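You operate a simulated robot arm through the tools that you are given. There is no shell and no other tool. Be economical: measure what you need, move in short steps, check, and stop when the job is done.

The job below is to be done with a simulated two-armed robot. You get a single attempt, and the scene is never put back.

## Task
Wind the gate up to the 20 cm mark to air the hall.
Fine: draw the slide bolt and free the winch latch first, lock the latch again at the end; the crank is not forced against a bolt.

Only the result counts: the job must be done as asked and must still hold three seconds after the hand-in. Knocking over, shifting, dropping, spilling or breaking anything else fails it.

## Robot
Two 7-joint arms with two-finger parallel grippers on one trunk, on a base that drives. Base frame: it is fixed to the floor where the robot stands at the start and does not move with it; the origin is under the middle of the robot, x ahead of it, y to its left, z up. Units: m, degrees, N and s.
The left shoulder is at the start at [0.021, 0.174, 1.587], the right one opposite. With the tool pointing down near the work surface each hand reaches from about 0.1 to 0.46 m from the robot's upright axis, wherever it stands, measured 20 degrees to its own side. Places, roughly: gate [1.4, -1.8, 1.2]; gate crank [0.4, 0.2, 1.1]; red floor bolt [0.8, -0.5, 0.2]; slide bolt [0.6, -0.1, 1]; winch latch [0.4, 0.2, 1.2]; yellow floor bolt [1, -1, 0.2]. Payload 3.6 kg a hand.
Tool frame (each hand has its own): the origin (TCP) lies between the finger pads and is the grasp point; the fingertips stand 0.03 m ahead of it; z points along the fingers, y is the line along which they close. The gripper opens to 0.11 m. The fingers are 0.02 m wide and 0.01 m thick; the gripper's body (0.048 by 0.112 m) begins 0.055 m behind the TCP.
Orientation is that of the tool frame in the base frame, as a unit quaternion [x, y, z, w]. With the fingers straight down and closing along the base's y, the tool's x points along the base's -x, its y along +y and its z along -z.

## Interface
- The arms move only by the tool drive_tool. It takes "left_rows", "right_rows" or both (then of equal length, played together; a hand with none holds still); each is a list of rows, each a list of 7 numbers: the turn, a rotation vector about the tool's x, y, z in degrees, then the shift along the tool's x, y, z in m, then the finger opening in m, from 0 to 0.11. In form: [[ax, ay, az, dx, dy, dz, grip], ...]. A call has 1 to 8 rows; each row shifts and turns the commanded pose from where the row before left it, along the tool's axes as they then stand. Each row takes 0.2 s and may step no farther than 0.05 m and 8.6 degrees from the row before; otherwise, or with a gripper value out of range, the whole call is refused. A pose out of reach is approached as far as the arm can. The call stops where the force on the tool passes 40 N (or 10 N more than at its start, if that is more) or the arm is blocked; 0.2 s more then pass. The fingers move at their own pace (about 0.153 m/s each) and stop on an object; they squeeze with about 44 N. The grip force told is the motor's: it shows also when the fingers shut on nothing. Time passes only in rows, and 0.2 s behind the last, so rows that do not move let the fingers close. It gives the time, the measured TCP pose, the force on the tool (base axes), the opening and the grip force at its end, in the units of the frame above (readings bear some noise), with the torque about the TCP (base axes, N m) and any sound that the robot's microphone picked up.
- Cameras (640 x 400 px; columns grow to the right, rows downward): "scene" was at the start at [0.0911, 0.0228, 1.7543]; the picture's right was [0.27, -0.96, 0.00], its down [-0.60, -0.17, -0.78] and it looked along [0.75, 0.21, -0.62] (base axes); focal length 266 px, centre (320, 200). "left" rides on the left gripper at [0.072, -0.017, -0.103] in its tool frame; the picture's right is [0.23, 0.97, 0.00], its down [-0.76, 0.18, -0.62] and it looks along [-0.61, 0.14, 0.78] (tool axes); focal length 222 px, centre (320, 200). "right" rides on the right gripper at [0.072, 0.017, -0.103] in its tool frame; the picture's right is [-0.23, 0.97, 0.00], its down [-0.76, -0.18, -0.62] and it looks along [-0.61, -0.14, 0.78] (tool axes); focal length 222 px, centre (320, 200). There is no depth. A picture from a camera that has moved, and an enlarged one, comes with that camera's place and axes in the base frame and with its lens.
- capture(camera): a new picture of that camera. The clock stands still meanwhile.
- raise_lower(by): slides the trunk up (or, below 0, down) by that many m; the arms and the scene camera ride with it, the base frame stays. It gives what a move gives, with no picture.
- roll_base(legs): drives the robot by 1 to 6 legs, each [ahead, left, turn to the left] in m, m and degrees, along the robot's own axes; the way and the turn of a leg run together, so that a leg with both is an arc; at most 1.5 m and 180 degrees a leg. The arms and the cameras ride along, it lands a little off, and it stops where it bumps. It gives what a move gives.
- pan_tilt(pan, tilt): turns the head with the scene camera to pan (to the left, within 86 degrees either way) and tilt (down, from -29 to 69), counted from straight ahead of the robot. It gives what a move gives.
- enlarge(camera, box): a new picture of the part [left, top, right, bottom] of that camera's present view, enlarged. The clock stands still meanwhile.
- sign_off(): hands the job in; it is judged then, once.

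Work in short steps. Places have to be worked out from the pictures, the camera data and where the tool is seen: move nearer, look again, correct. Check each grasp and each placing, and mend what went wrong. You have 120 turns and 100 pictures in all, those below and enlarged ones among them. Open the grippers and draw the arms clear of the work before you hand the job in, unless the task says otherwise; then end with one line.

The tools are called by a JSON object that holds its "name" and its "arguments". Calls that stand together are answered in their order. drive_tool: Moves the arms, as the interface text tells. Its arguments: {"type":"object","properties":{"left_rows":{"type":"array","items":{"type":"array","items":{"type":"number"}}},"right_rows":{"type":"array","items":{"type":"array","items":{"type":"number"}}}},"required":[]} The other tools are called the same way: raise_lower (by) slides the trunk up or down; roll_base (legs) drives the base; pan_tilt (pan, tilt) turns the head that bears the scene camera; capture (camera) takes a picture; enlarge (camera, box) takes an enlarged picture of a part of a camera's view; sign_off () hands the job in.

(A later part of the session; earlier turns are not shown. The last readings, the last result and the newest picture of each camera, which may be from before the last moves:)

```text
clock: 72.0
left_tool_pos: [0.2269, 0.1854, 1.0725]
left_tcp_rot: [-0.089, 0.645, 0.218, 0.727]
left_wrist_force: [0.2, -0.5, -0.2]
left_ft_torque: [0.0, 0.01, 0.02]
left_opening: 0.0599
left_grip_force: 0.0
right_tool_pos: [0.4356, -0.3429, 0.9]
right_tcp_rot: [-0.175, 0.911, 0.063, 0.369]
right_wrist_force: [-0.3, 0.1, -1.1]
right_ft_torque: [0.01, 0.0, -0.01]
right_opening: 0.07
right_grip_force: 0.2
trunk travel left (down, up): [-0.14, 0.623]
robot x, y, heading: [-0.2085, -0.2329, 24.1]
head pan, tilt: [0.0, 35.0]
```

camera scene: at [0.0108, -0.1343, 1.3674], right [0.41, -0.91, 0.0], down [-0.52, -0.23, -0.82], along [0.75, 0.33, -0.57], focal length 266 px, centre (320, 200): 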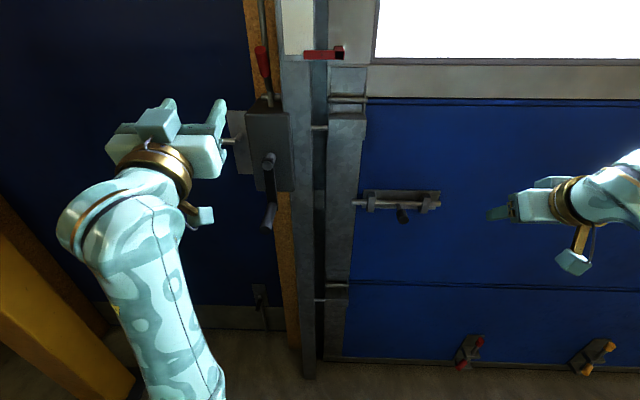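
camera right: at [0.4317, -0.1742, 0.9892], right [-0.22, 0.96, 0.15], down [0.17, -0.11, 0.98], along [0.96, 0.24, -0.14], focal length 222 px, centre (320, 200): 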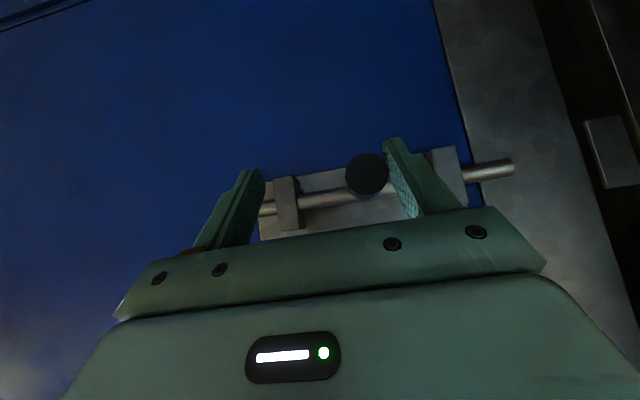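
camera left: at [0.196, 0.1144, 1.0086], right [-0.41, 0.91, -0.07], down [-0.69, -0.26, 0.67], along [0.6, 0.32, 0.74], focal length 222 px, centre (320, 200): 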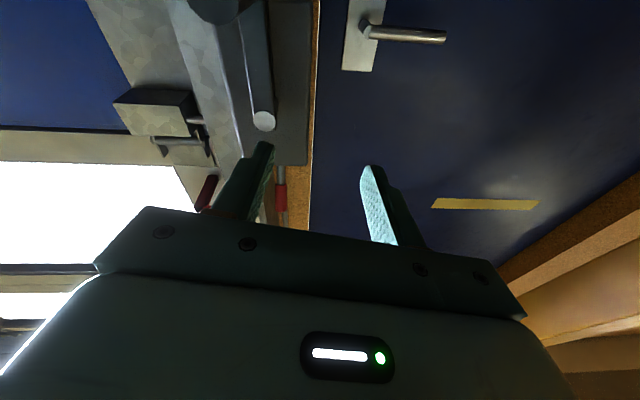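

Now I level the hand exactly to the gate normal and move in front of the handle.

{"name": "drive_tool", "arguments": {"left_rows": [[1.15, 4.25, -4.45, 0, 0, 0, 0.06], [1.15, 4.25, -4.45, 0, 0, 0, 0.06], [0, 0, 0, 0.018, -0.032, 0, 0.06], [0, 0, 0, 0.018, -0.032, 0, 0.06], [0, 0, 0, 0.018, -0.032, 0, 0.06], [0, 0, 0, 0, 0, 0, 0.06]]}}

{"name": "capture", "arguments": {"camera": "left"}}

{"name": "capture", "arguments": {"camera": "scene"}}

```text
clock: 73.3
left_tool_pos: [0.2615, 0.1011, 1.0761]
left_tcp_rot: [-0.13, 0.641, 0.166, 0.738]
left_wrist_force: [-0.2, -0.9, -0.7]
left_ft_torque: [0.01, -0.02, -0.02]
left_opening: 0.0597
left_grip_force: 0.0
right_tool_pos: [0.4355, -0.3435, 0.8998]
right_tcp_rot: [-0.175, 0.911, 0.063, 0.368]
right_wrist_force: [0.2, 0.6, 0.1]
right_ft_torque: [-0.03, 0.0, -0.01]
right_opening: 0.0698
right_grip_force: 0.0
trunk travel left (down, up): [-0.14, 0.623]
robot x, y, heading: [-0.2096, -0.2342, 24.0]
head pan, tilt: [0.0, 35.0]
stopped in row 6 (left hand): the arm was blocked; the commanded pose is now the measured one
```

```text
38 pictures are left
camera left: at [0.1838, 0.0511, 0.9901], right [-0.37, 0.91, -0.2], down [-0.73, -0.15, 0.67], along [0.57, 0.4, 0.72], focal length 222 px, centre (320, 200)
```

left: 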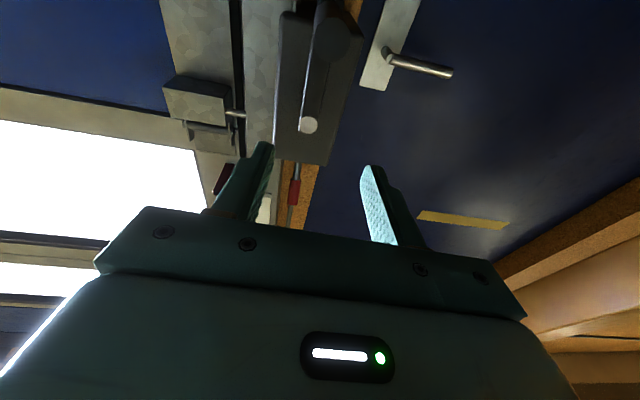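

```text
37 pictures are left
camera scene: at [0.0171, -0.1312, 1.1906], right [0.41, -0.91, 0.0], down [-0.52, -0.23, -0.82], along [0.75, 0.33, -0.57], focal length 266 px, centre (320, 200)
```

scene: 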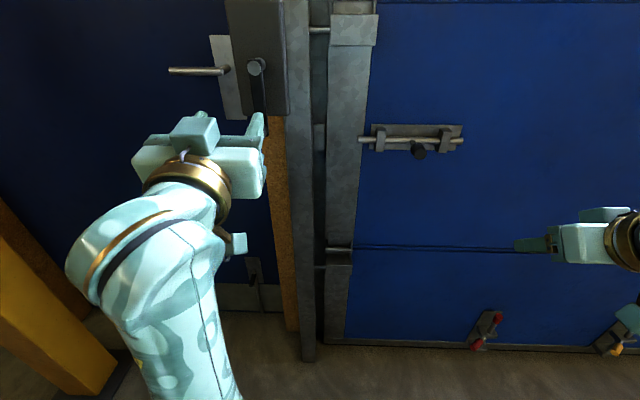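

The arm is blocked again without wrist force, so it must be the elbow or forearm. I tilt the head down to see what it touches.

{"name": "pan_tilt", "arguments": {"pan": 15, "tilt": 68}}

{"name": "capture", "arguments": {"camera": "scene"}}

```text
clock: 74.3
left_tool_pos: [0.2616, 0.1013, 1.0761]
left_tcp_rot: [-0.13, 0.641, 0.167, 0.738]
left_wrist_force: [-0.2, -0.4, 0.1]
left_ft_torque: [-0.02, 0.02, 0.0]
left_opening: 0.0598
left_grip_force: 0.0
right_tool_pos: [0.4359, -0.3427, 0.8984]
right_tcp_rot: [-0.176, 0.911, 0.064, 0.368]
right_wrist_force: [0.0, -0.1, 0.2]
right_ft_torque: [0.02, -0.02, -0.03]
right_opening: 0.0702
right_grip_force: 0.1
trunk travel left (down, up): [-0.14, 0.623]
robot x, y, heading: [-0.2079, -0.2314, 24.3]
head pan, tilt: [15.0, 68.0]
```

```text
36 pictures are left
camera scene: at [-0.0191, -0.1317, 1.1478], right [0.63, -0.78, 0.0], down [-0.72, -0.58, -0.37], along [0.29, 0.24, -0.93], focal length 266 px, centre (320, 200)
```

scene: 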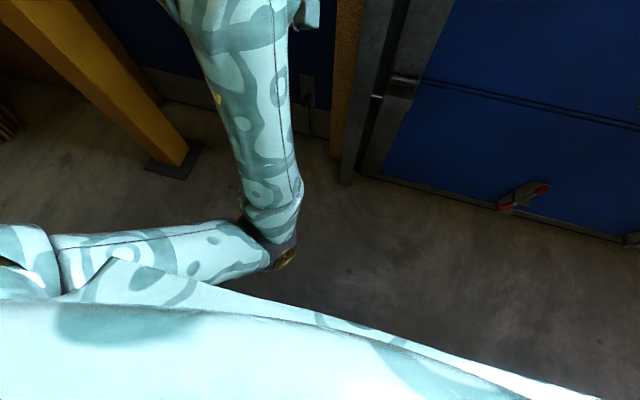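

The left elbow is folded against the robot's own trunk. Backing the base off 8 cm more will open the arm up; then I re-level the hand.

{"name": "roll_base", "arguments": {"legs": [[-0.08, 0, 0]]}}

{"name": "pan_tilt", "arguments": {"pan": 0, "tilt": 25}}

{"name": "drive_tool", "arguments": {"left_rows": [[0, 0, 0, 0, 0, 0.025, 0.06], [0, 0, 0, 0, 0, 0.025, 0.06], [0, 0, 0, 0, 0, 0.025, 0.06]]}}

```text
clock: 75.4
left_tool_pos: [0.1882, 0.0675, 1.0758]
left_tcp_rot: [-0.129, 0.641, 0.165, 0.738]
left_wrist_force: [0.0, -0.1, -0.3]
left_ft_torque: [-0.06, -0.03, 0.01]
left_opening: 0.0601
left_grip_force: 0.0
right_tool_pos: [0.3607, -0.3783, 0.8995]
right_tcp_rot: [-0.174, 0.911, 0.063, 0.369]
right_wrist_force: [-1.0, 0.2, 0.0]
right_ft_torque: [0.03, -0.02, 0.03]
right_opening: 0.07
right_grip_force: 0.0
trunk travel left (down, up): [-0.14, 0.623]
robot x, y, heading: [-0.2841, -0.2658, 24.2]
head pan, tilt: [15.0, 68.0]
```

```text
clock: 76.5
left_tool_pos: [0.1874, 0.0679, 1.0765]
left_tcp_rot: [-0.129, 0.642, 0.166, 0.738]
left_wrist_force: [0.0, -0.6, 0.7]
left_ft_torque: [0.01, 0.02, 0.01]
left_opening: 0.06
left_grip_force: 0.0
right_tool_pos: [0.3615, -0.3783, 0.9003]
right_tcp_rot: [-0.173, 0.911, 0.063, 0.368]
right_wrist_force: [0.6, 0.6, -0.6]
right_ft_torque: [0.01, 0.01, 0.05]
right_opening: 0.07
right_grip_force: 0.0
trunk travel left (down, up): [-0.14, 0.623]
robot x, y, heading: [-0.2821, -0.2671, 23.9]
head pan, tilt: [0.0, 25.0]
```

```text
clock: 77.3
left_tool_pos: [0.259, 0.0976, 1.0866]
left_tcp_rot: [-0.129, 0.642, 0.164, 0.738]
left_wrist_force: [0.1, -0.5, 0.9]
left_ft_torque: [-0.03, 0.03, 0.01]
left_opening: 0.0601
left_grip_force: 0.0
right_tool_pos: [0.3613, -0.3773, 0.901]
right_tcp_rot: [-0.174, 0.911, 0.064, 0.369]
right_wrist_force: [0.1, 0.4, 0.0]
right_ft_torque: [0.04, 0.01, 0.02]
right_opening: 0.0699
right_grip_force: 0.0
trunk travel left (down, up): [-0.14, 0.623]
robot x, y, heading: [-0.2819, -0.2644, 24.2]
head pan, tilt: [0.0, 25.0]
```

Free now. I level the hand and lower it to handle height.

{"name": "drive_tool", "arguments": {"left_rows": [[0.53, 4.05, -0.62, 0, 0, 0, 0.06], [0.53, 4.05, -0.62, 0, 0, 0, 0.06], [0, 0, 0, 0.034, -0.001, 0.005, 0.06], [0, 0, 0, 0.034, -0.001, 0.005, 0.06], [0, 0, 0, 0, 0, 0, 0.06]]}}

{"name": "capture", "arguments": {"camera": "left"}}

{"name": "capture", "arguments": {"camera": "scene"}}

```text
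clock: 78.5
left_tool_pos: [0.268, 0.0993, 1.0195]
left_tcp_rot: [-0.139, 0.693, 0.141, 0.694]
left_wrist_force: [0.0, -0.5, -0.3]
left_ft_torque: [0.04, 0.03, 0.0]
left_opening: 0.06
left_grip_force: 0.1
right_tool_pos: [0.362, -0.3788, 0.8997]
right_tcp_rot: [-0.174, 0.911, 0.064, 0.369]
right_wrist_force: [-0.4, 0.1, 0.8]
right_ft_torque: [-0.02, 0.0, 0.03]
right_opening: 0.0698
right_grip_force: 0.1
trunk travel left (down, up): [-0.14, 0.623]
robot x, y, heading: [-0.2789, -0.2671, 24.2]
head pan, tilt: [0.0, 25.0]
```

```text
35 pictures are left
camera left: at [0.1792, 0.0438, 0.9462], right [-0.38, 0.9, -0.23], down [-0.64, -0.08, 0.76], along [0.66, 0.43, 0.61], focal length 222 px, centre (320, 200)
```

left: 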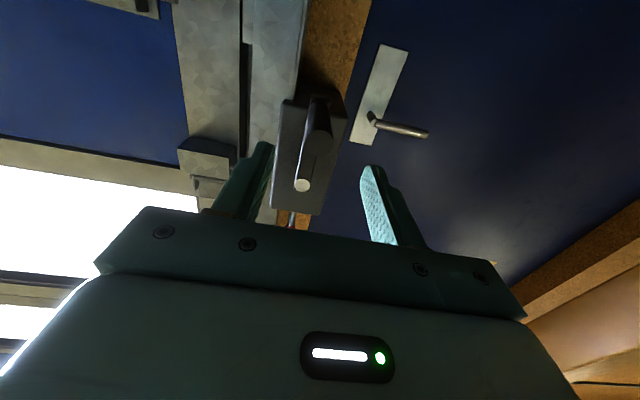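

```text
34 pictures are left
camera scene: at [-0.0528, -0.1635, 1.2064], right [0.41, -0.91, 0.0], down [-0.39, -0.17, -0.91], along [0.83, 0.37, -0.42], focal length 266 px, centre (320, 200)
```

scene: 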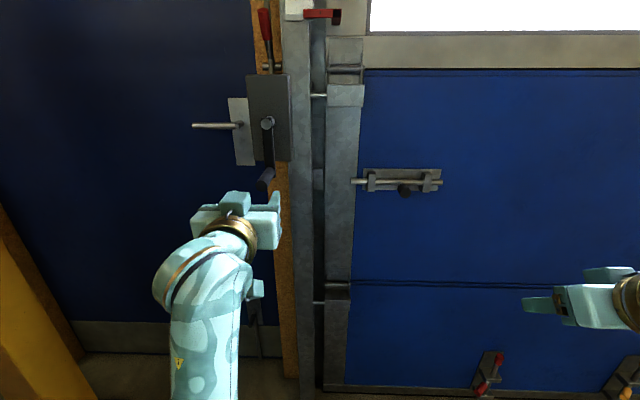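

The handle end projects exactly where predicted. I advance 10 cm so the fingers straddle it, then close.

{"name": "drive_tool", "arguments": {"left_rows": [[0, 0, 0, 0, 0, 0.033, 0.06], [0, 0, 0, 0, 0, 0.033, 0.06], [0, 0, 0, 0, 0, 0.034, 0.06], [0, 0, 0, 0, 0, 0, 0.06]]}}

{"name": "capture", "arguments": {"camera": "left"}}

{"name": "drive_tool", "arguments": {"left_rows": [[0, 0, 0, 0, 0, 0, 0.03], [0, 0, 0, 0, 0, 0, 0.015], [0, 0, 0, 0, 0, 0, 0.015]]}}

{"name": "enlarge", "arguments": {"camera": "scene", "box": [190, 60, 318, 260]}}

```text
clock: 79.5
left_tool_pos: [0.3586, 0.1389, 1.0183]
left_tcp_rot: [-0.14, 0.692, 0.143, 0.694]
left_wrist_force: [-1.0, -0.4, 0.1]
left_ft_torque: [-0.02, 0.0, 0.02]
left_opening: 0.0598
left_grip_force: 0.1
right_tool_pos: [0.3624, -0.3773, 0.9]
right_tcp_rot: [-0.175, 0.911, 0.063, 0.368]
right_wrist_force: [0.6, 0.8, -0.1]
right_ft_torque: [0.0, -0.02, -0.03]
right_opening: 0.07
right_grip_force: 0.1
trunk travel left (down, up): [-0.14, 0.623]
robot x, y, heading: [-0.2828, -0.2632, 23.8]
head pan, tilt: [0.0, 25.0]
```

```text
33 pictures are left
camera left: at [0.2699, 0.0831, 0.9465], right [-0.38, 0.9, -0.23], down [-0.64, -0.08, 0.76], along [0.66, 0.43, 0.61], focal length 222 px, centre (320, 200)
```

left: 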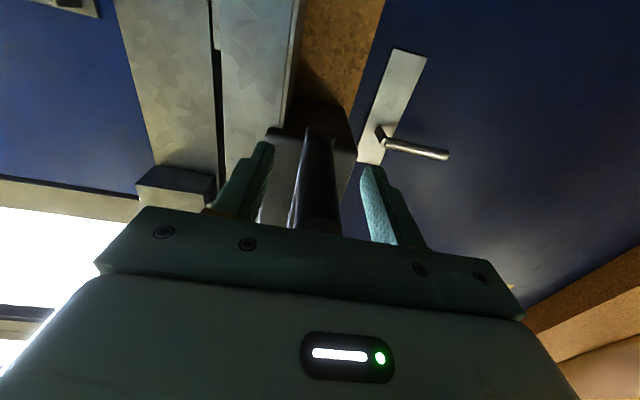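

```text
clock: 80.3
left_tool_pos: [0.3587, 0.1367, 1.0179]
left_tcp_rot: [-0.14, 0.693, 0.141, 0.693]
left_wrist_force: [1.1, -0.5, -1.0]
left_ft_torque: [-0.06, -0.01, -2.68]
left_opening: 0.0231
left_grip_force: 44.9
right_tool_pos: [0.363, -0.3777, 0.9002]
right_tcp_rot: [-0.174, 0.911, 0.064, 0.369]
right_wrist_force: [-0.3, 0.1, -1.0]
right_ft_torque: [0.02, 0.0, -0.02]
right_opening: 0.07
right_grip_force: 0.0
trunk travel left (down, up): [-0.14, 0.623]
robot x, y, heading: [-0.2793, -0.2686, 24.0]
head pan, tilt: [0.0, 25.0]
```

```text
2.00 times, centred on (254, 160) of scene
camera zoom: at [-0.0526, -0.1636, 1.2064], right [0.41, -0.91, 0.0], down [-0.39, -0.17, -0.91], along [0.83, 0.37, -0.42], focal length 532 px, centre (452, 280)
```

zoom: 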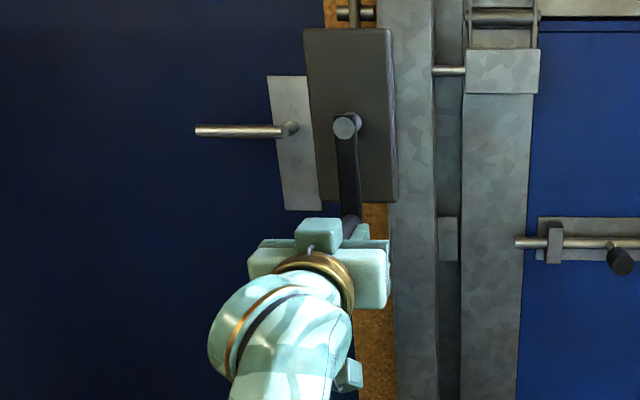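

Gripped at 23 mm. I try a small 20° turn clockwise (handle toward the left) to feel resistance.

{"name": "drive_tool", "arguments": {"left_rows": [[0, 0, 0, -0.0016, 0.0183, 0, 0.015], [0, 0, 0, -0.0048, 0.0178, 0, 0.015], [0, 0, 0, 0, 0, 0, 0.015]]}}

{"name": "pan_tilt", "arguments": {"pan": 0, "tilt": 15}}

{"name": "capture", "arguments": {"camera": "scene"}}

```text
clock: 81.1
left_tool_pos: [0.3436, 0.1737, 1.0252]
left_tcp_rot: [-0.14, 0.693, 0.142, 0.693]
left_wrist_force: [1.1, -3.0, -0.8]
left_ft_torque: [-0.24, 1.0, -2.56]
left_opening: 0.0235
left_grip_force: 45.0
right_tool_pos: [0.3621, -0.3769, 0.9]
right_tcp_rot: [-0.175, 0.911, 0.064, 0.368]
right_wrist_force: [0.1, -0.5, 1.0]
right_ft_torque: [0.02, 0.0, 0.04]
right_opening: 0.0701
right_grip_force: 0.0
trunk travel left (down, up): [-0.14, 0.623]
robot x, y, heading: [-0.2837, -0.2657, 23.9]
head pan, tilt: [0.0, 25.0]
```

```text
clock: 81.8
left_tool_pos: [0.3448, 0.1746, 1.0245]
left_tcp_rot: [-0.141, 0.693, 0.142, 0.693]
left_wrist_force: [-1.6, 0.5, -2.0]
left_ft_torque: [-0.19, 0.33, -2.51]
left_opening: 0.0235
left_grip_force: 44.8
right_tool_pos: [0.3616, -0.3771, 0.8996]
right_tcp_rot: [-0.174, 0.911, 0.063, 0.369]
right_wrist_force: [-1.0, -0.1, -0.4]
right_ft_torque: [0.01, 0.02, 0.02]
right_opening: 0.0699
right_grip_force: 0.1
trunk travel left (down, up): [-0.14, 0.623]
robot x, y, heading: [-0.2805, -0.2648, 23.9]
head pan, tilt: [0.0, 15.0]
```

```text
31 pictures are left
camera scene: at [-0.0516, -0.1626, 1.2225], right [0.41, -0.91, 0.0], down [-0.24, -0.11, -0.97], along [0.88, 0.39, -0.26], focal length 266 px, centre (320, 200)
```

scene: 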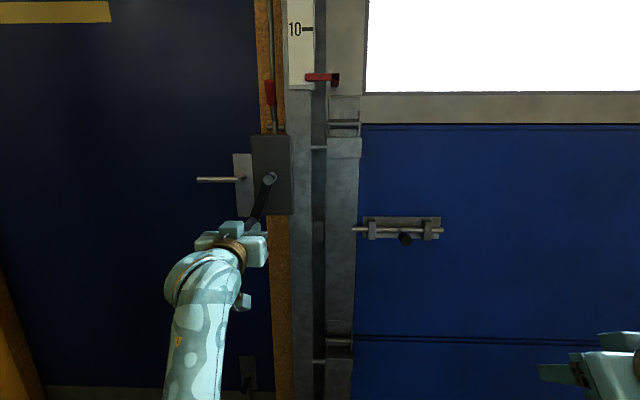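

The crank turned freely. I take a close pointer baseline, then turn on another ~80°.

{"name": "enlarge", "arguments": {"camera": "scene", "box": [270, 10, 366, 110]}}

{"name": "drive_tool", "arguments": {"left_rows": [[0, 0, 0, -0.0078, 0.0166, 0, 0.015], [0, 0, 0, -0.0105, 0.0151, 0, 0.015], [0, 0, 0, -0.013, 0.013, 0, 0.015], [0, 0, 0, -0.0151, 0.0105, 0, 0.015], [0, 0, 0, -0.0166, 0.0078, 0, 0.015], [0, 0, 0, -0.0178, 0.0048, 0, 0.015], [0, 0, 0, -0.0183, 0.0016, 0, 0.015], [0, 0, 0, 0, 0, 0, 0.015]]}}

{"name": "capture", "arguments": {"camera": "scene"}}

```text
4.00 times, centred on (318, 60) of scene
camera zoom: at [-0.0516, -0.1626, 1.2225], right [0.41, -0.91, 0.0], down [-0.24, -0.11, -0.97], along [0.88, 0.39, -0.26], focal length 1064 px, centre (328, 760)
```

zoom: 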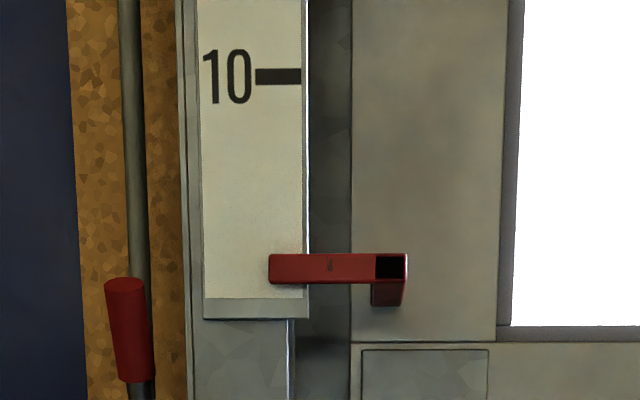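

```text
clock: 83.6
left_tool_pos: [0.3204, 0.2297, 1.1247]
left_tcp_rot: [-0.138, 0.693, 0.141, 0.693]
left_wrist_force: [13.6, -19.8, -4.8]
left_ft_torque: [0.02, 0.06, -0.66]
left_opening: 0.0264
left_grip_force: 11.9
right_tool_pos: [0.3639, -0.38, 0.8984]
right_tcp_rot: [-0.174, 0.911, 0.065, 0.368]
right_wrist_force: [-0.6, 0.6, -0.3]
right_ft_torque: [-0.02, 0.0, 0.03]
right_opening: 0.0698
right_grip_force: 0.0
trunk travel left (down, up): [-0.14, 0.623]
robot x, y, heading: [-0.2816, -0.2644, 23.7]
head pan, tilt: [0.0, 15.0]
```

```text
29 pictures are left
camera scene: at [-0.049, -0.1658, 1.2224], right [0.41, -0.91, 0.0], down [-0.24, -0.1, -0.97], along [0.88, 0.39, -0.26], focal length 266 px, centre (320, 200)
```

scene: 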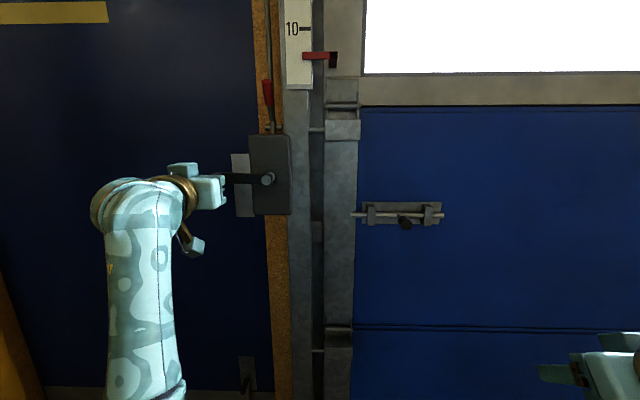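

Gate is rising (pointer up). The lateral force suggests the true radius is nearer 0.100, so I correct the arc and continue to ~150°.

{"name": "drive_tool", "arguments": {"left_rows": [[0, 0, 0, -0.0129, -0.007, 0, 0.015], [0, 0, 0, -0.0168, -0.0045, 0, 0.015], [0, 0, 0, -0.0158, -0.0074, 0, 0.015], [0, 0, 0, -0.0143, -0.01, 0, 0.015], [0, 0, 0, -0.0123, -0.0123, 0, 0.015], [0, 0, 0, -0.01, -0.0143, 0, 0.015], [0, 0, 0, 0, 0, 0, 0.015]]}}

{"name": "capture", "arguments": {"camera": "scene"}}

```text
clock: 85.2
left_tool_pos: [0.3371, 0.1843, 1.207]
left_tcp_rot: [-0.14, 0.693, 0.141, 0.693]
left_wrist_force: [-0.1, -0.1, 0.5]
left_ft_torque: [-0.03, 0.03, 0.0]
left_opening: 0.015
left_grip_force: 0.1
right_tool_pos: [0.3617, -0.3772, 0.8997]
right_tcp_rot: [-0.176, 0.911, 0.064, 0.368]
right_wrist_force: [-0.2, 0.4, 0.4]
right_ft_torque: [-0.04, -0.02, 0.02]
right_opening: 0.0701
right_grip_force: 0.1
trunk travel left (down, up): [-0.14, 0.623]
robot x, y, heading: [-0.2804, -0.2641, 23.9]
head pan, tilt: [0.0, 15.0]
```

```text
28 pictures are left
camera scene: at [-0.0515, -0.1628, 1.2226], right [0.41, -0.91, 0.0], down [-0.24, -0.11, -0.97], along [0.88, 0.39, -0.26], focal length 266 px, centre (320, 200)
```

scene: 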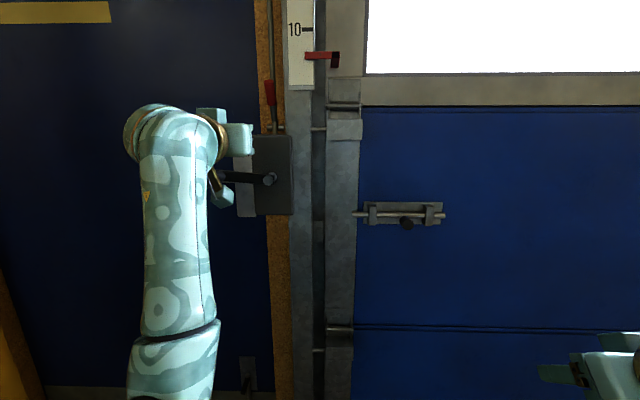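

The fingers slipped off upward, but usefully the crank holds itself at ~90° (pointer stayed). I back off and roll the hand −90° so the fingers close along the direction of motion.

{"name": "drive_tool", "arguments": {"left_rows": [[0, 0, 0, 0, 0, -0.05, 0.06], [0, 0, 0, 0, 0, -0.05, 0.06], [0, 0, -8.5, 0.015, 0.01, 0, 0.06], [0, 0, -8.5, 0, 0.01, 0, 0.06], [0, 0, -8.5, 0, 0.01, 0, 0.06], [0, 0, -8.5, 0, 0, 0, 0.06], [0, 0, -8.5, 0, 0, 0, 0.06], [0, 0, -8.5, 0, 0, 0, 0.06]]}}

{"name": "drive_tool", "arguments": {"left_rows": [[0, 0, -8.5, 0, 0, 0, 0.06], [0, 0, -8.5, 0, 0, 0, 0.06], [0, 0, -8.5, 0, 0, 0, 0.06], [0, 0, -8.5, 0, 0, 0, 0.06], [0, 0, -5, 0, 0, 0, 0.06], [0, 0, 0, 0, 0, 0, 0.06]]}}

{"name": "enlarge", "arguments": {"camera": "scene", "box": [150, 70, 342, 220]}}

```text
clock: 87.0
left_tool_pos: [0.2349, 0.1727, 1.1859]
left_tcp_rot: [-0.425, 0.565, -0.171, 0.686]
left_wrist_force: [-0.1, 0.3, 0.7]
left_ft_torque: [-0.04, 0.0, 0.01]
left_opening: 0.0602
left_grip_force: 0.2
right_tool_pos: [0.3612, -0.3785, 0.9012]
right_tcp_rot: [-0.173, 0.911, 0.064, 0.369]
right_wrist_force: [-0.1, -0.5, 0.1]
right_ft_torque: [0.02, 0.01, 0.02]
right_opening: 0.0701
right_grip_force: 0.1
trunk travel left (down, up): [-0.14, 0.623]
robot x, y, heading: [-0.2822, -0.2669, 24.2]
head pan, tilt: [0.0, 15.0]
```

```text
clock: 88.4
left_tool_pos: [0.2354, 0.1723, 1.1865]
left_tcp_rot: [-0.589, 0.391, -0.391, 0.59]
left_wrist_force: [-0.6, -0.2, 0.3]
left_ft_torque: [0.01, 0.04, 0.01]
left_opening: 0.0598
left_grip_force: 0.2
right_tool_pos: [0.3614, -0.3781, 0.8995]
right_tcp_rot: [-0.174, 0.911, 0.063, 0.368]
right_wrist_force: [-0.3, -0.2, 0.5]
right_ft_torque: [-0.02, 0.0, 0.01]
right_opening: 0.0699
right_grip_force: 0.0
trunk travel left (down, up): [-0.14, 0.623]
robot x, y, heading: [-0.2826, -0.2687, 24.0]
head pan, tilt: [0.0, 15.0]
```

```text
2.67 times, centred on (246, 145) of scene
camera zoom: at [-0.0516, -0.1629, 1.2226], right [0.41, -0.91, 0.0], down [-0.24, -0.11, -0.97], along [0.88, 0.39, -0.26], focal length 709 px, centre (517, 347)
```

zoom: 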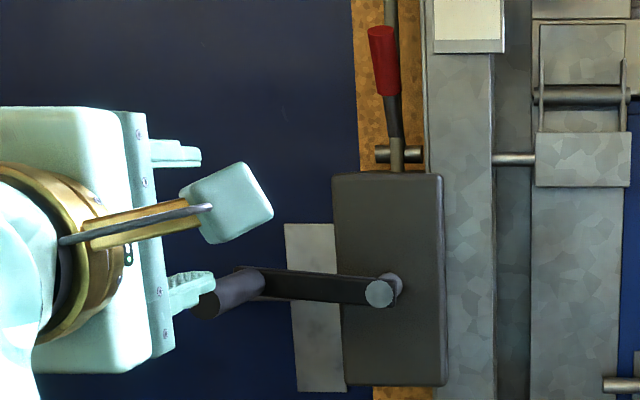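

Rolled exactly −90°. Handle end now at l≈0.0855, z≈1.1275 (angle ≈94°). I align in front, advance, and grip with the fingers above and below it.

{"name": "drive_tool", "arguments": {"left_rows": [[0, 0, 0, -0.009, 0.0295, 0, 0.06], [0, 0, 0, -0.0094, 0.0295, 0, 0.06], [0, 0, 0, 0, 0, 0.033, 0.06], [0, 0, 0, 0, 0, 0.033, 0.06], [0, 0, 0, 0, 0, 0.033, 0.06], [0, 0, 0, 0, 0, 0, 0.02], [0, 0, 0, 0, 0, 0, 0.015], [0, 0, 0, 0, 0, 0, 0.015]]}}

{"name": "enlarge", "arguments": {"camera": "scene", "box": [150, 0, 366, 220]}}

```text
clock: 90.2
left_tool_pos: [0.3205, 0.2296, 1.1289]
left_tcp_rot: [-0.589, 0.392, -0.391, 0.589]
left_wrist_force: [0.2, -0.6, -6.5]
left_ft_torque: [0.11, 0.08, -0.16]
left_opening: 0.0229
left_grip_force: 45.0
right_tool_pos: [0.3611, -0.3775, 0.899]
right_tcp_rot: [-0.174, 0.911, 0.062, 0.368]
right_wrist_force: [0.1, 0.0, -0.3]
right_ft_torque: [0.0, 0.0, 0.01]
right_opening: 0.0701
right_grip_force: 0.0
trunk travel left (down, up): [-0.14, 0.623]
robot x, y, heading: [-0.2845, -0.265, 24.0]
head pan, tilt: [0.0, 15.0]
```

```text
1.82 times, centred on (258, 110) of scene
camera zoom: at [-0.051, -0.1626, 1.2224], right [0.41, -0.91, 0.0], down [-0.24, -0.11, -0.97], along [0.88, 0.39, -0.26], focal length 484 px, centre (433, 364)
```

zoom: 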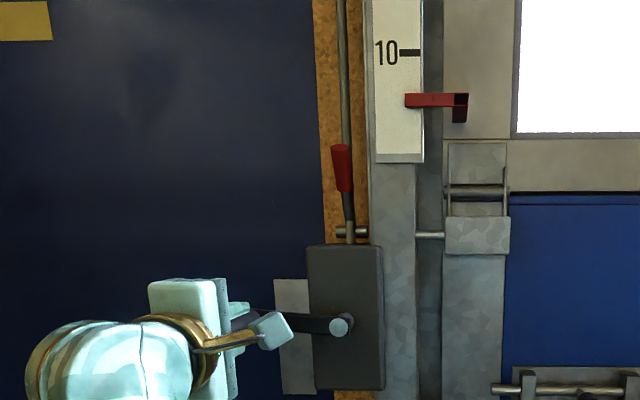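

Gripped at 22.9 mm. I turn the first 25° with the tool rolling along, and check the radius and forces.

{"name": "drive_tool", "arguments": {"left_rows": [[0, 0, 8.5, 0.0011, -0.0148, 0, 0.015], [0, 0, 8.5, 0.0011, -0.0148, 0, 0.015], [0, 0, 8.5, 0.0011, -0.0148, 0, 0.015]]}}

```text
clock: 91.0
left_tool_pos: [0.326, 0.2174, 1.1717]
left_tcp_rot: [-0.486, 0.513, -0.251, 0.662]
left_wrist_force: [2.4, -11.5, -10.7]
left_ft_torque: [0.38, -1.58, -0.18]
left_opening: 0.0228
left_grip_force: 44.6
right_tool_pos: [0.3626, -0.3791, 0.8998]
right_tcp_rot: [-0.173, 0.911, 0.063, 0.368]
right_wrist_force: [-0.1, 0.5, 0.6]
right_ft_torque: [-0.01, -0.02, 0.01]
right_opening: 0.0699
right_grip_force: 0.0
trunk travel left (down, up): [-0.14, 0.623]
robot x, y, heading: [-0.2822, -0.2651, 23.6]
head pan, tilt: [0.0, 15.0]
```

On track (120°, R 0.101). I continue with 7 more rows (to ~180°).

{"name": "drive_tool", "arguments": {"left_rows": [[0, 0, 8.5, 0.0018, -0.0147, 0, 0.015], [0, 0, 8.5, 0.0014, -0.0147, 0, 0.015], [0, 0, 8.5, 0.0012, -0.0147, 0, 0.015], [0, 0, 8.5, 0.0011, -0.0147, 0, 0.015], [0, 0, 8.5, 0.0011, -0.0147, 0, 0.015], [0, 0, 8.5, 0.0011, -0.0147, 0, 0.015], [0, 0, 8.5, 0.0011, -0.0147, 0, 0.015]]}}

{"name": "pan_tilt", "arguments": {"pan": 0, "tilt": 0}}

{"name": "capture", "arguments": {"camera": "scene"}}

```text
clock: 92.6
left_tool_pos: [0.357, 0.1464, 1.2248]
left_tcp_rot: [-0.17, 0.687, 0.113, 0.698]
left_wrist_force: [-3.8, 0.0, -22.4]
left_ft_torque: [0.04, -0.19, -2.47]
left_opening: 0.0235
left_grip_force: 45.1
right_tool_pos: [0.3632, -0.3767, 0.9003]
right_tcp_rot: [-0.174, 0.911, 0.063, 0.367]
right_wrist_force: [-0.5, 0.1, -0.3]
right_ft_torque: [-0.04, 0.04, -0.02]
right_opening: 0.0699
right_grip_force: 0.1
trunk travel left (down, up): [-0.14, 0.623]
robot x, y, heading: [-0.2812, -0.2651, 24.2]
head pan, tilt: [0.0, 15.0]
```

```text
clock: 93.4
left_tool_pos: [0.3572, 0.1478, 1.2241]
left_tcp_rot: [-0.172, 0.686, 0.111, 0.698]
left_wrist_force: [-1.8, 4.3, -15.5]
left_ft_torque: [-0.17, 0.88, -2.72]
left_opening: 0.0234
left_grip_force: 45.6
right_tool_pos: [0.3626, -0.3755, 0.8999]
right_tcp_rot: [-0.174, 0.911, 0.062, 0.368]
right_wrist_force: [-0.3, -0.7, 0.4]
right_ft_torque: [0.01, 0.01, 0.01]
right_opening: 0.0701
right_grip_force: 0.0
trunk travel left (down, up): [-0.14, 0.623]
robot x, y, heading: [-0.2817, -0.2653, 23.9]
head pan, tilt: [0.0, 0.0]
```

```text
25 pictures are left
camera scene: at [-0.0532, -0.1624, 1.2463], right [0.41, -0.91, 0.0], down [0.0, 0.0, -1.0], along [0.91, 0.41, 0.0], focal length 266 px, centre (320, 200)
```

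scene: 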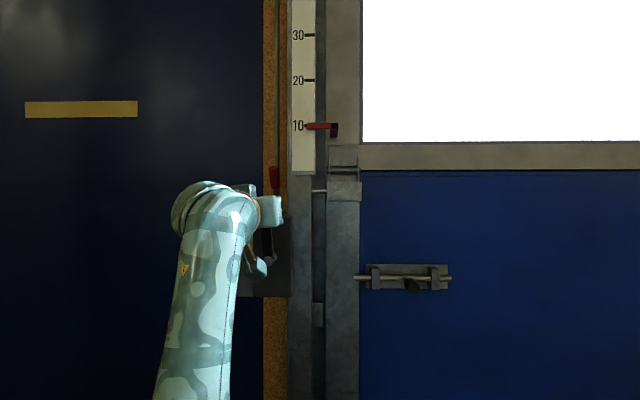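

Pointer is near the 10 mark at about half a turn, so ~one full turn gives 20. I continue over the top and down the right side.

{"name": "drive_tool", "arguments": {"left_rows": [[0, 0, 8.5, 0.0035, -0.0147, 0, 0.015], [0, 0, 8.5, 0.0015, -0.0147, 0, 0.015], [0, 0, 8.5, 0.0011, -0.0147, 0, 0.015], [0, 0, 8.5, 0.0011, -0.0147, 0, 0.015], [0, 0, 8.5, 0.0011, -0.0147, 0, 0.015]]}}

```text
clock: 94.6
left_tool_pos: [0.3837, 0.0787, 1.203]
left_tcp_rot: [0.092, 0.701, 0.357, 0.611]
left_wrist_force: [15.3, 0.5, 6.3]
left_ft_torque: [-0.67, 1.41, -1.6]
left_opening: 0.0231
left_grip_force: 44.9
right_tool_pos: [0.3635, -0.3776, 0.8976]
right_tcp_rot: [-0.174, 0.912, 0.063, 0.367]
right_wrist_force: [-0.8, -0.9, -0.3]
right_ft_torque: [-0.01, 0.0, 0.0]
right_opening: 0.0697
right_grip_force: 0.0
trunk travel left (down, up): [-0.14, 0.623]
robot x, y, heading: [-0.2837, -0.2675, 24.1]
head pan, tilt: [0.0, 0.0]
```

Good (217°, forces moderate). I continue to ~275°.

{"name": "drive_tool", "arguments": {"left_rows": [[0, 0, 8.5, 0.0005, -0.0153, 0, 0.015], [0, 0, 8.5, 0.0011, -0.0153, 0, 0.015], [0, 0, 8.5, 0.0011, -0.0153, 0, 0.015], [0, 0, 8.5, 0.0011, -0.0153, 0, 0.015], [0, 0, 8.5, 0.0011, -0.0153, 0, 0.015], [0, 0, 8.5, 0.0011, -0.0153, 0, 0.015]]}}

```text
clock: 96.0
left_tool_pos: [0.3988, 0.0402, 1.1234]
left_tcp_rot: [0.385, 0.593, 0.586, 0.396]
left_wrist_force: [3.3, -4.3, -0.1]
left_ft_torque: [-0.39, 0.16, -0.14]
left_opening: 0.0231
left_grip_force: 44.7
right_tool_pos: [0.3633, -0.379, 0.8991]
right_tcp_rot: [-0.174, 0.911, 0.063, 0.368]
right_wrist_force: [0.2, -0.1, 0.1]
right_ft_torque: [0.01, -0.02, 0.05]
right_opening: 0.0698
right_grip_force: 0.0
trunk travel left (down, up): [-0.14, 0.623]
robot x, y, heading: [-0.2804, -0.2605, 24.0]
head pan, tilt: [0.0, 0.0]
```

At 268°, all fine. I try to keep rolling with the crank for 4 more rows and check for wrist limits.

{"name": "drive_tool", "arguments": {"left_rows": [[0, 0, 8.5, 0.0011, -0.0153, 0, 0.015], [0, 0, 8.5, 0.0011, -0.0153, 0, 0.015], [0, 0, 8.5, 0.0011, -0.0153, 0, 0.015], [0, 0, 8.5, 0.0011, -0.0153, 0, 0.015]]}}

{"name": "enlarge", "arguments": {"camera": "scene", "box": [220, 20, 380, 300]}}

```text
clock: 97.0
left_tool_pos: [0.3933, 0.0547, 1.0651]
left_tcp_rot: [0.541, 0.455, 0.675, 0.209]
left_wrist_force: [5.8, -4.3, -4.0]
left_ft_torque: [0.58, -2.0, -0.99]
left_opening: 0.0229
left_grip_force: 44.6
right_tool_pos: [0.3625, -0.3787, 0.8983]
right_tcp_rot: [-0.174, 0.911, 0.063, 0.368]
right_wrist_force: [0.2, 0.4, -0.3]
right_ft_torque: [0.02, -0.01, -0.02]
right_opening: 0.0701
right_grip_force: 0.0
trunk travel left (down, up): [-0.14, 0.623]
robot x, y, heading: [-0.2825, -0.261, 23.9]
head pan, tilt: [0.0, 0.0]
```

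```text
1.43 times, centred on (300, 160) of scene
camera zoom: at [-0.0535, -0.1649, 1.2465], right [0.41, -0.91, 0.0], down [0.0, 0.0, -1.0], along [0.91, 0.41, 0.0], focal length 380 px, centre (349, 257)
```

zoom: 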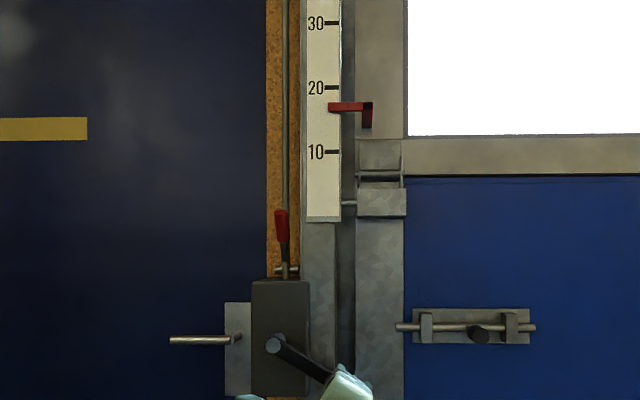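

Pointer ≈17 at ~302°, consistent with 20 cm per turn. I try 4 more rows.

{"name": "drive_tool", "arguments": {"left_rows": [[0, 0, 8.5, 0.0011, -0.0153, 0, 0.015], [0, 0, 8.5, 0.0011, -0.0153, 0, 0.015], [0, 0, 8.5, 0.0011, -0.0153, 0, 0.015], [0, 0, 8.5, 0.0011, -0.0153, 0, 0.015]]}}

```text
clock: 98.0
left_tool_pos: [0.3762, 0.099, 1.0248]
left_tcp_rot: [0.651, 0.277, 0.707, 0.003]
left_wrist_force: [7.2, -0.6, -2.4]
left_ft_torque: [0.12, -0.49, -2.76]
left_opening: 0.023
left_grip_force: 44.9
right_tool_pos: [0.3632, -0.3773, 0.8993]
right_tcp_rot: [-0.174, 0.911, 0.063, 0.368]
right_wrist_force: [0.2, 0.0, -1.6]
right_ft_torque: [-0.02, 0.01, 0.01]
right_opening: 0.07
right_grip_force: 0.0
trunk travel left (down, up): [-0.14, 0.623]
robot x, y, heading: [-0.2867, -0.2674, 23.9]
head pan, tilt: [0.0, 0.0]
```

Still fine, at 337°. Two more rows, then I read the pointer.

{"name": "drive_tool", "arguments": {"left_rows": [[0, 0, 8.5, 0.0011, -0.0153, 0, 0.015], [0, 0, 8.5, 0.0011, -0.0153, 0, 0.015], [0, 0, 0, 0, 0, 0, 0.015]]}}

{"name": "enlarge", "arguments": {"camera": "scene", "box": [272, 20, 368, 140]}}

```text
clock: 98.8
left_tool_pos: [0.3639, 0.1268, 1.0168]
left_tcp_rot: [0.685, 0.178, 0.699, -0.102]
left_wrist_force: [9.7, 0.3, -6.4]
left_ft_torque: [-0.12, 0.51, -2.64]
left_opening: 0.0233
left_grip_force: 45.3
right_tool_pos: [0.3629, -0.3779, 0.8987]
right_tcp_rot: [-0.174, 0.911, 0.063, 0.368]
right_wrist_force: [-0.2, -0.9, 0.0]
right_ft_torque: [0.02, -0.03, -0.01]
right_opening: 0.0699
right_grip_force: 0.1
trunk travel left (down, up): [-0.14, 0.623]
robot x, y, heading: [-0.2789, -0.2653, 23.9]
head pan, tilt: [0.0, 0.0]
```

```text
3.33 times, centred on (320, 80) of scene
camera zoom: at [-0.0525, -0.1637, 1.2462], right [0.41, -0.91, 0.0], down [0.0, 0.0, -1.0], along [0.91, 0.41, 0.0], focal length 887 px, centre (320, 600)
```

zoom: 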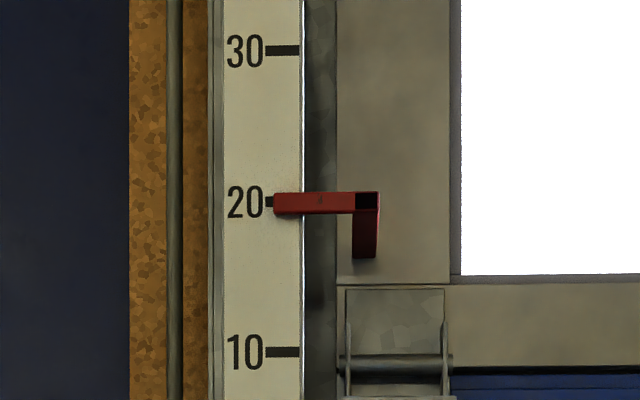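

Pointer reads about 19.9 apparent, but the camera is below it, so parallax matters. Since the crank holds itself, I release, back off, and raise the trunk to view the pointer level.

{"name": "drive_tool", "arguments": {"left_rows": [[0, 0, 0, 0, 0, 0, 0.06], [0, 0, 0, 0, 0, 0, 0.06], [0, 0, 0, 0, 0, -0.04, 0.06], [0, 0, 0, 0, 0, -0.04, 0.06], [0, 0, 0, 0, 0, -0.03, 0.06]]}}

{"name": "raise_lower", "arguments": {"by": 0.25}}

{"name": "enlarge", "arguments": {"camera": "scene", "box": [272, 140, 368, 260]}}

```text
clock: 100.0
left_tool_pos: [0.2615, 0.0836, 1.0178]
left_tcp_rot: [0.683, 0.179, 0.701, -0.101]
left_wrist_force: [-0.7, 0.0, 0.6]
left_ft_torque: [0.03, 0.02, -0.02]
left_opening: 0.0599
left_grip_force: 0.1
right_tool_pos: [0.361, -0.3778, 0.9007]
right_tcp_rot: [-0.174, 0.911, 0.064, 0.369]
right_wrist_force: [0.6, 0.4, 0.0]
right_ft_torque: [-0.01, 0.0, -0.03]
right_opening: 0.07
right_grip_force: 0.1
trunk travel left (down, up): [-0.14, 0.623]
robot x, y, heading: [-0.2842, -0.2665, 24.2]
head pan, tilt: [0.0, 0.0]
```

```text
clock: 102.5
left_tool_pos: [0.261, 0.084, 1.269]
left_tcp_rot: [0.684, 0.179, 0.7, -0.103]
left_wrist_force: [0.8, 0.1, -0.7]
left_ft_torque: [0.0, 0.0, -0.02]
left_opening: 0.0601
left_grip_force: 0.0
right_tool_pos: [0.3624, -0.3771, 1.1494]
right_tcp_rot: [-0.175, 0.911, 0.064, 0.368]
right_wrist_force: [0.9, -1.1, -0.4]
right_ft_torque: [0.0, -0.02, 0.02]
right_opening: 0.07
right_grip_force: 0.1
trunk travel left (down, up): [-0.39, 0.373]
robot x, y, heading: [-0.287, -0.2659, 23.9]
head pan, tilt: [0.0, 0.0]
```

```text
3.33 times, centred on (320, 200) of scene
camera zoom: at [-0.1588, -0.2106, 1.5045], right [0.41, -0.91, 0.0], down [0.0, 0.0, -1.0], along [0.91, 0.41, 0.0], focal length 887 px, centre (320, 200)
```

zoom: 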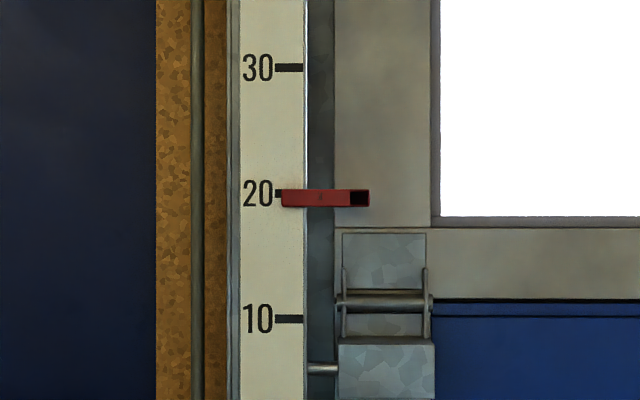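

Seen level, the pointer reads 19.6. One small correction of ~7° is worth it: I lower the trunk again, regrip the handle and nudge on.

{"name": "raise_lower", "arguments": {"by": -0.25}}

{"name": "drive_tool", "arguments": {"left_rows": [[0, 0, 0, 0, 0, 0.04, 0.06], [0, 0, 0, 0, 0, 0.04, 0.06], [0, 0, 0, 0, 0, 0.028, 0.06], [0, 0, 0, 0, 0, 0, 0.02], [0, 0, 0, 0, 0, 0, 0.015], [0, 0, 0, 0, 0, 0, 0.015]]}}

```text
clock: 105.1
left_tool_pos: [0.2603, 0.0844, 1.0193]
left_tcp_rot: [0.683, 0.179, 0.701, -0.101]
left_wrist_force: [-0.8, 0.5, 0.2]
left_ft_torque: [-0.05, 0.03, 0.0]
left_opening: 0.0602
left_grip_force: 0.1
right_tool_pos: [0.3617, -0.3782, 0.9008]
right_tcp_rot: [-0.174, 0.911, 0.063, 0.369]
right_wrist_force: [-0.7, 0.4, 0.0]
right_ft_torque: [0.03, 0.0, 0.0]
right_opening: 0.0703
right_grip_force: 0.1
trunk travel left (down, up): [-0.14, 0.623]
robot x, y, heading: [-0.2814, -0.2661, 24.1]
head pan, tilt: [0.0, 0.0]
```

```text
clock: 106.5
left_tool_pos: [0.3625, 0.1254, 1.0199]
left_tcp_rot: [0.684, 0.178, 0.701, -0.1]
left_wrist_force: [4.0, 3.2, 0.0]
left_ft_torque: [0.08, -0.78, -2.59]
left_opening: 0.0229
left_grip_force: 44.8
right_tool_pos: [0.3615, -0.3771, 0.8998]
right_tcp_rot: [-0.174, 0.911, 0.063, 0.369]
right_wrist_force: [-0.5, 0.2, 0.2]
right_ft_torque: [0.03, 0.0, -0.03]
right_opening: 0.0698
right_grip_force: 0.0
trunk travel left (down, up): [-0.14, 0.623]
robot x, y, heading: [-0.2825, -0.2682, 24.2]
head pan, tilt: [0.0, 0.0]
```

Regripped. I turn 7° further (≈1.25 cm at the handle), release and back out.

{"name": "drive_tool", "arguments": {"left_rows": [[0, 0, 3.5, 0.0002, -0.0063, 0, 0.015], [0, 0, 3.5, 0.0004, -0.0063, 0, 0.015], [0, 0, 0, 0, 0, 0, 0.015]]}}

{"name": "enlarge", "arguments": {"camera": "scene", "box": [272, 20, 368, 140]}}

```text
clock: 107.3
left_tool_pos: [0.3582, 0.1351, 1.0186]
left_tcp_rot: [0.694, 0.135, 0.693, -0.144]
left_wrist_force: [15.3, -1.9, 6.9]
left_ft_torque: [0.12, 0.31, -2.42]
left_opening: 0.0229
left_grip_force: 44.7
right_tool_pos: [0.3632, -0.3779, 0.8994]
right_tcp_rot: [-0.173, 0.911, 0.063, 0.368]
right_wrist_force: [-0.6, 0.3, 0.9]
right_ft_torque: [-0.01, 0.02, 0.0]
right_opening: 0.07
right_grip_force: 0.0
trunk travel left (down, up): [-0.14, 0.623]
robot x, y, heading: [-0.2801, -0.2672, 23.6]
head pan, tilt: [0.0, 0.0]
```

```text
3.33 times, centred on (320, 80) of scene
camera zoom: at [-0.053, -0.1652, 1.2466], right [0.41, -0.91, 0.0], down [0.0, 0.0, -1.0], along [0.91, 0.41, 0.0], focal length 887 px, centre (320, 600)
```

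zoom: 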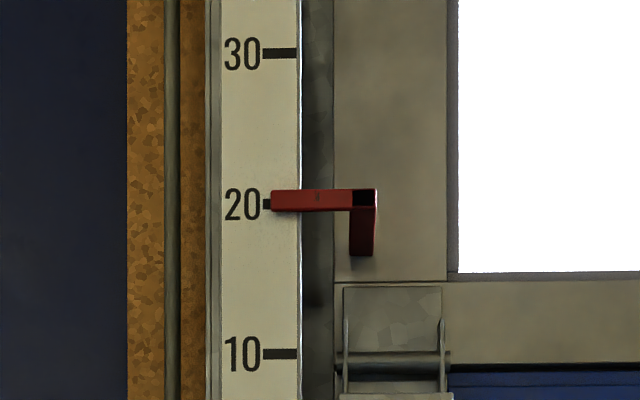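

Pointer now reads ≈20.0 (apparent +0.3 compensates the −0.4 parallax). I release, back out, raise the trunk and lift the hand above latch height.

{"name": "drive_tool", "arguments": {"left_rows": [[0, 0, 0, 0, 0, 0, 0.06], [0, 0, 0, 0, 0, 0, 0.06], [0, 0, 0, 0, 0, -0.04, 0.06], [0, 0, 0, 0, 0, -0.04, 0.06], [0, 0, 0, 0, 0, -0.03, 0.06], [0, 0, 0, 0, 0, 0, 0.0]]}}

{"name": "raise_lower", "arguments": {"by": 0.2}}

{"name": "drive_tool", "arguments": {"left_rows": [[0, 0, 0, 0.035, 0, 0, 0.0], [0, 0, 0, 0.035, 0, 0, 0.0], [0, 0, 0, 0.035, 0, 0, 0.0], [0, 0, 0, 0.035, 0, 0, 0.0], [0, 0, 0, 0, 0, 0, 0.0]]}}

```text
clock: 108.7
left_tool_pos: [0.2558, 0.0922, 1.0179]
left_tcp_rot: [0.693, 0.137, 0.693, -0.144]
left_wrist_force: [-0.5, -0.1, -1.1]
left_ft_torque: [0.01, -0.01, -0.01]
left_opening: 0.0
left_grip_force: 37.8
right_tool_pos: [0.362, -0.3777, 0.9001]
right_tcp_rot: [-0.174, 0.911, 0.064, 0.369]
right_wrist_force: [0.5, -0.2, 0.2]
right_ft_torque: [-0.05, 0.02, 0.02]
right_opening: 0.0697
right_grip_force: 0.0
trunk travel left (down, up): [-0.14, 0.623]
robot x, y, heading: [-0.2816, -0.2644, 24.3]
head pan, tilt: [0.0, 0.0]
```

```text
clock: 110.9
left_tool_pos: [0.2551, 0.0944, 1.2184]
left_tcp_rot: [0.693, 0.136, 0.693, -0.144]
left_wrist_force: [0.4, 0.2, 1.1]
left_ft_torque: [0.0, -0.01, -0.04]
left_opening: 0.0
left_grip_force: 38.0
right_tool_pos: [0.3624, -0.3773, 1.0987]
right_tcp_rot: [-0.174, 0.911, 0.063, 0.367]
right_wrist_force: [0.2, 0.5, -0.5]
right_ft_torque: [0.05, -0.01, 0.0]
right_opening: 0.0701
right_grip_force: 0.0
trunk travel left (down, up): [-0.34, 0.423]
robot x, y, heading: [-0.2794, -0.2666, 23.9]
head pan, tilt: [0.0, 0.0]
```

```text
clock: 112.1
left_tool_pos: [0.2556, 0.092, 1.3576]
left_tcp_rot: [0.693, 0.136, 0.693, -0.144]
left_wrist_force: [-0.4, -0.4, -0.2]
left_ft_torque: [0.0, 0.0, -0.01]
left_opening: 0.0
left_grip_force: 37.2
right_tool_pos: [0.3627, -0.3778, 1.1001]
right_tcp_rot: [-0.174, 0.911, 0.063, 0.369]
right_wrist_force: [0.4, 0.2, -0.4]
right_ft_torque: [0.03, 0.02, 0.04]
right_opening: 0.0701
right_grip_force: 0.0
trunk travel left (down, up): [-0.34, 0.423]
robot x, y, heading: [-0.2811, -0.2645, 23.9]
head pan, tilt: [0.0, 0.0]
```

Hand is at the right height and line. I drive the base forward 12 cm and check the lever and hand.

{"name": "roll_base", "arguments": {"legs": [[0.12, 0, 0]]}}

{"name": "pan_tilt", "arguments": {"pan": 10, "tilt": 15}}

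{"name": "enlarge", "arguments": {"camera": "scene", "box": [220, 70, 412, 230]}}

```text
clock: 113.3
left_tool_pos: [0.3655, 0.1426, 1.3568]
left_tcp_rot: [0.693, 0.138, 0.693, -0.144]
left_wrist_force: [0.5, 0.1, -0.5]
left_ft_torque: [-0.02, 0.0, -0.02]
left_opening: 0.0001
left_grip_force: 38.1
right_tool_pos: [0.4718, -0.3266, 1.1003]
right_tcp_rot: [-0.174, 0.911, 0.062, 0.368]
right_wrist_force: [0.6, -0.1, -0.4]
right_ft_torque: [-0.01, -0.01, -0.01]
right_opening: 0.07
right_grip_force: 0.0
trunk travel left (down, up): [-0.34, 0.423]
robot x, y, heading: [-0.1745, -0.2182, 24.0]
head pan, tilt: [0.0, 0.0]
```

```text
clock: 114.1
left_tool_pos: [0.3653, 0.1436, 1.3579]
left_tcp_rot: [0.693, 0.139, 0.693, -0.146]
left_wrist_force: [-0.6, -0.4, 1.0]
left_ft_torque: [0.0, -0.02, -0.02]
left_opening: 0.0
left_grip_force: 37.1
right_tool_pos: [0.4714, -0.3281, 1.0996]
right_tcp_rot: [-0.176, 0.911, 0.064, 0.368]
right_wrist_force: [0.1, 0.7, 1.7]
right_ft_torque: [-0.02, -0.03, 0.02]
right_opening: 0.0701
right_grip_force: 0.0
trunk travel left (down, up): [-0.34, 0.423]
robot x, y, heading: [-0.1747, -0.2176, 24.0]
head pan, tilt: [10.0, 15.0]
```

```text
2.50 times, centred on (316, 150) of scene
camera zoom: at [-0.0397, -0.1393, 1.43], right [0.56, -0.83, 0.0], down [-0.21, -0.14, -0.97], along [0.8, 0.54, -0.26], focal length 665 px, centre (330, 325)
```

zoom: 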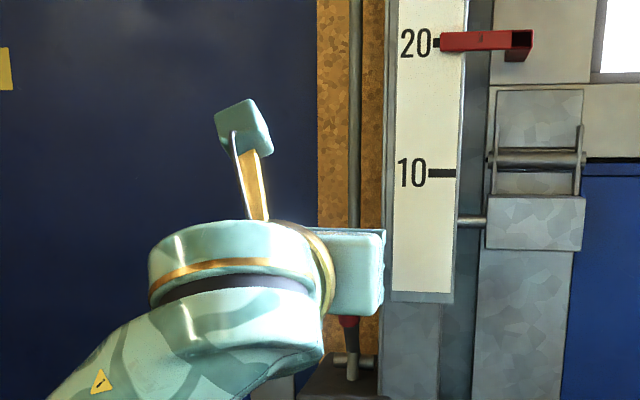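

Hand is above and before the lever. I move forward over the lever's tip, then press down while drawing back slightly.

{"name": "drive_tool", "arguments": {"left_rows": [[0, 0, 0, 0, 0.001, 0.037, 0.0], [0, 0, 0, 0, 0.001, 0.036, 0.0], [0, 0, 0, 0, 0, 0, 0.0]]}}

{"name": "drive_tool", "arguments": {"left_rows": [[0, 0, 0, -0.012, 0, 0, 0.0], [0, 0, 0, -0.008, 0, -0.004, 0.0], [0, 0, 0, -0.008, 0, -0.006, 0.0], [0, 0, 0, -0.008, 0, -0.006, 0.0], [0, 0, 0, -0.008, 0, -0.006, 0.0], [0, 0, 0, -0.01, 0, -0.006, 0.0]]}}

{"name": "enlarge", "arguments": {"camera": "scene", "box": [220, 70, 412, 230]}}

```text
clock: 114.9
left_tool_pos: [0.4317, 0.1687, 1.3556]
left_tcp_rot: [0.693, 0.138, 0.693, -0.145]
left_wrist_force: [-0.3, 0.5, 0.3]
left_ft_torque: [-0.01, 0.0, 0.01]
left_opening: 0.0001
left_grip_force: 37.8
right_tool_pos: [0.4715, -0.3261, 1.0994]
right_tcp_rot: [-0.174, 0.911, 0.063, 0.368]
right_wrist_force: [-0.7, -0.9, -0.6]
right_ft_torque: [-0.01, -0.02, 0.01]
right_opening: 0.07
right_grip_force: 0.2
trunk travel left (down, up): [-0.34, 0.423]
robot x, y, heading: [-0.1722, -0.2153, 24.3]
head pan, tilt: [10.0, 15.0]
```

```text
clock: 116.3
left_tool_pos: [0.4059, 0.158, 1.3024]
left_tcp_rot: [0.693, 0.137, 0.693, -0.144]
left_wrist_force: [-0.6, 0.7, -0.1]
left_ft_torque: [-0.02, -0.02, 0.01]
left_opening: 0.0
left_grip_force: 37.5
right_tool_pos: [0.4711, -0.3281, 1.0987]
right_tcp_rot: [-0.176, 0.911, 0.063, 0.368]
right_wrist_force: [-0.1, -0.2, -0.1]
right_ft_torque: [-0.02, -0.01, -0.02]
right_opening: 0.0701
right_grip_force: 0.1
trunk travel left (down, up): [-0.34, 0.423]
robot x, y, heading: [-0.1738, -0.2175, 24.0]
head pan, tilt: [10.0, 15.0]
```

```text
2.50 times, centred on (316, 150) of scene
camera zoom: at [-0.0397, -0.1391, 1.4299], right [0.56, -0.83, 0.0], down [-0.21, -0.15, -0.97], along [0.8, 0.54, -0.26], focal length 665 px, centre (330, 325)
```

zoom: 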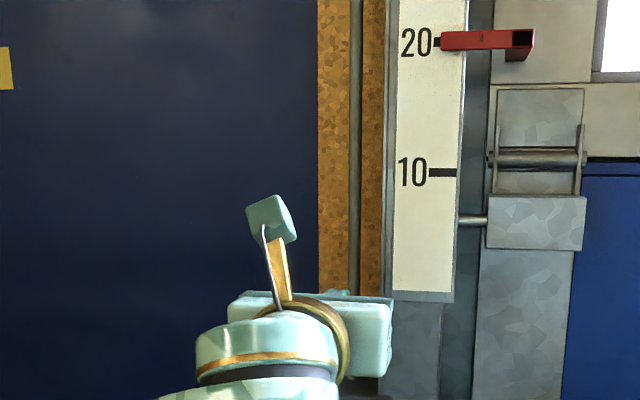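

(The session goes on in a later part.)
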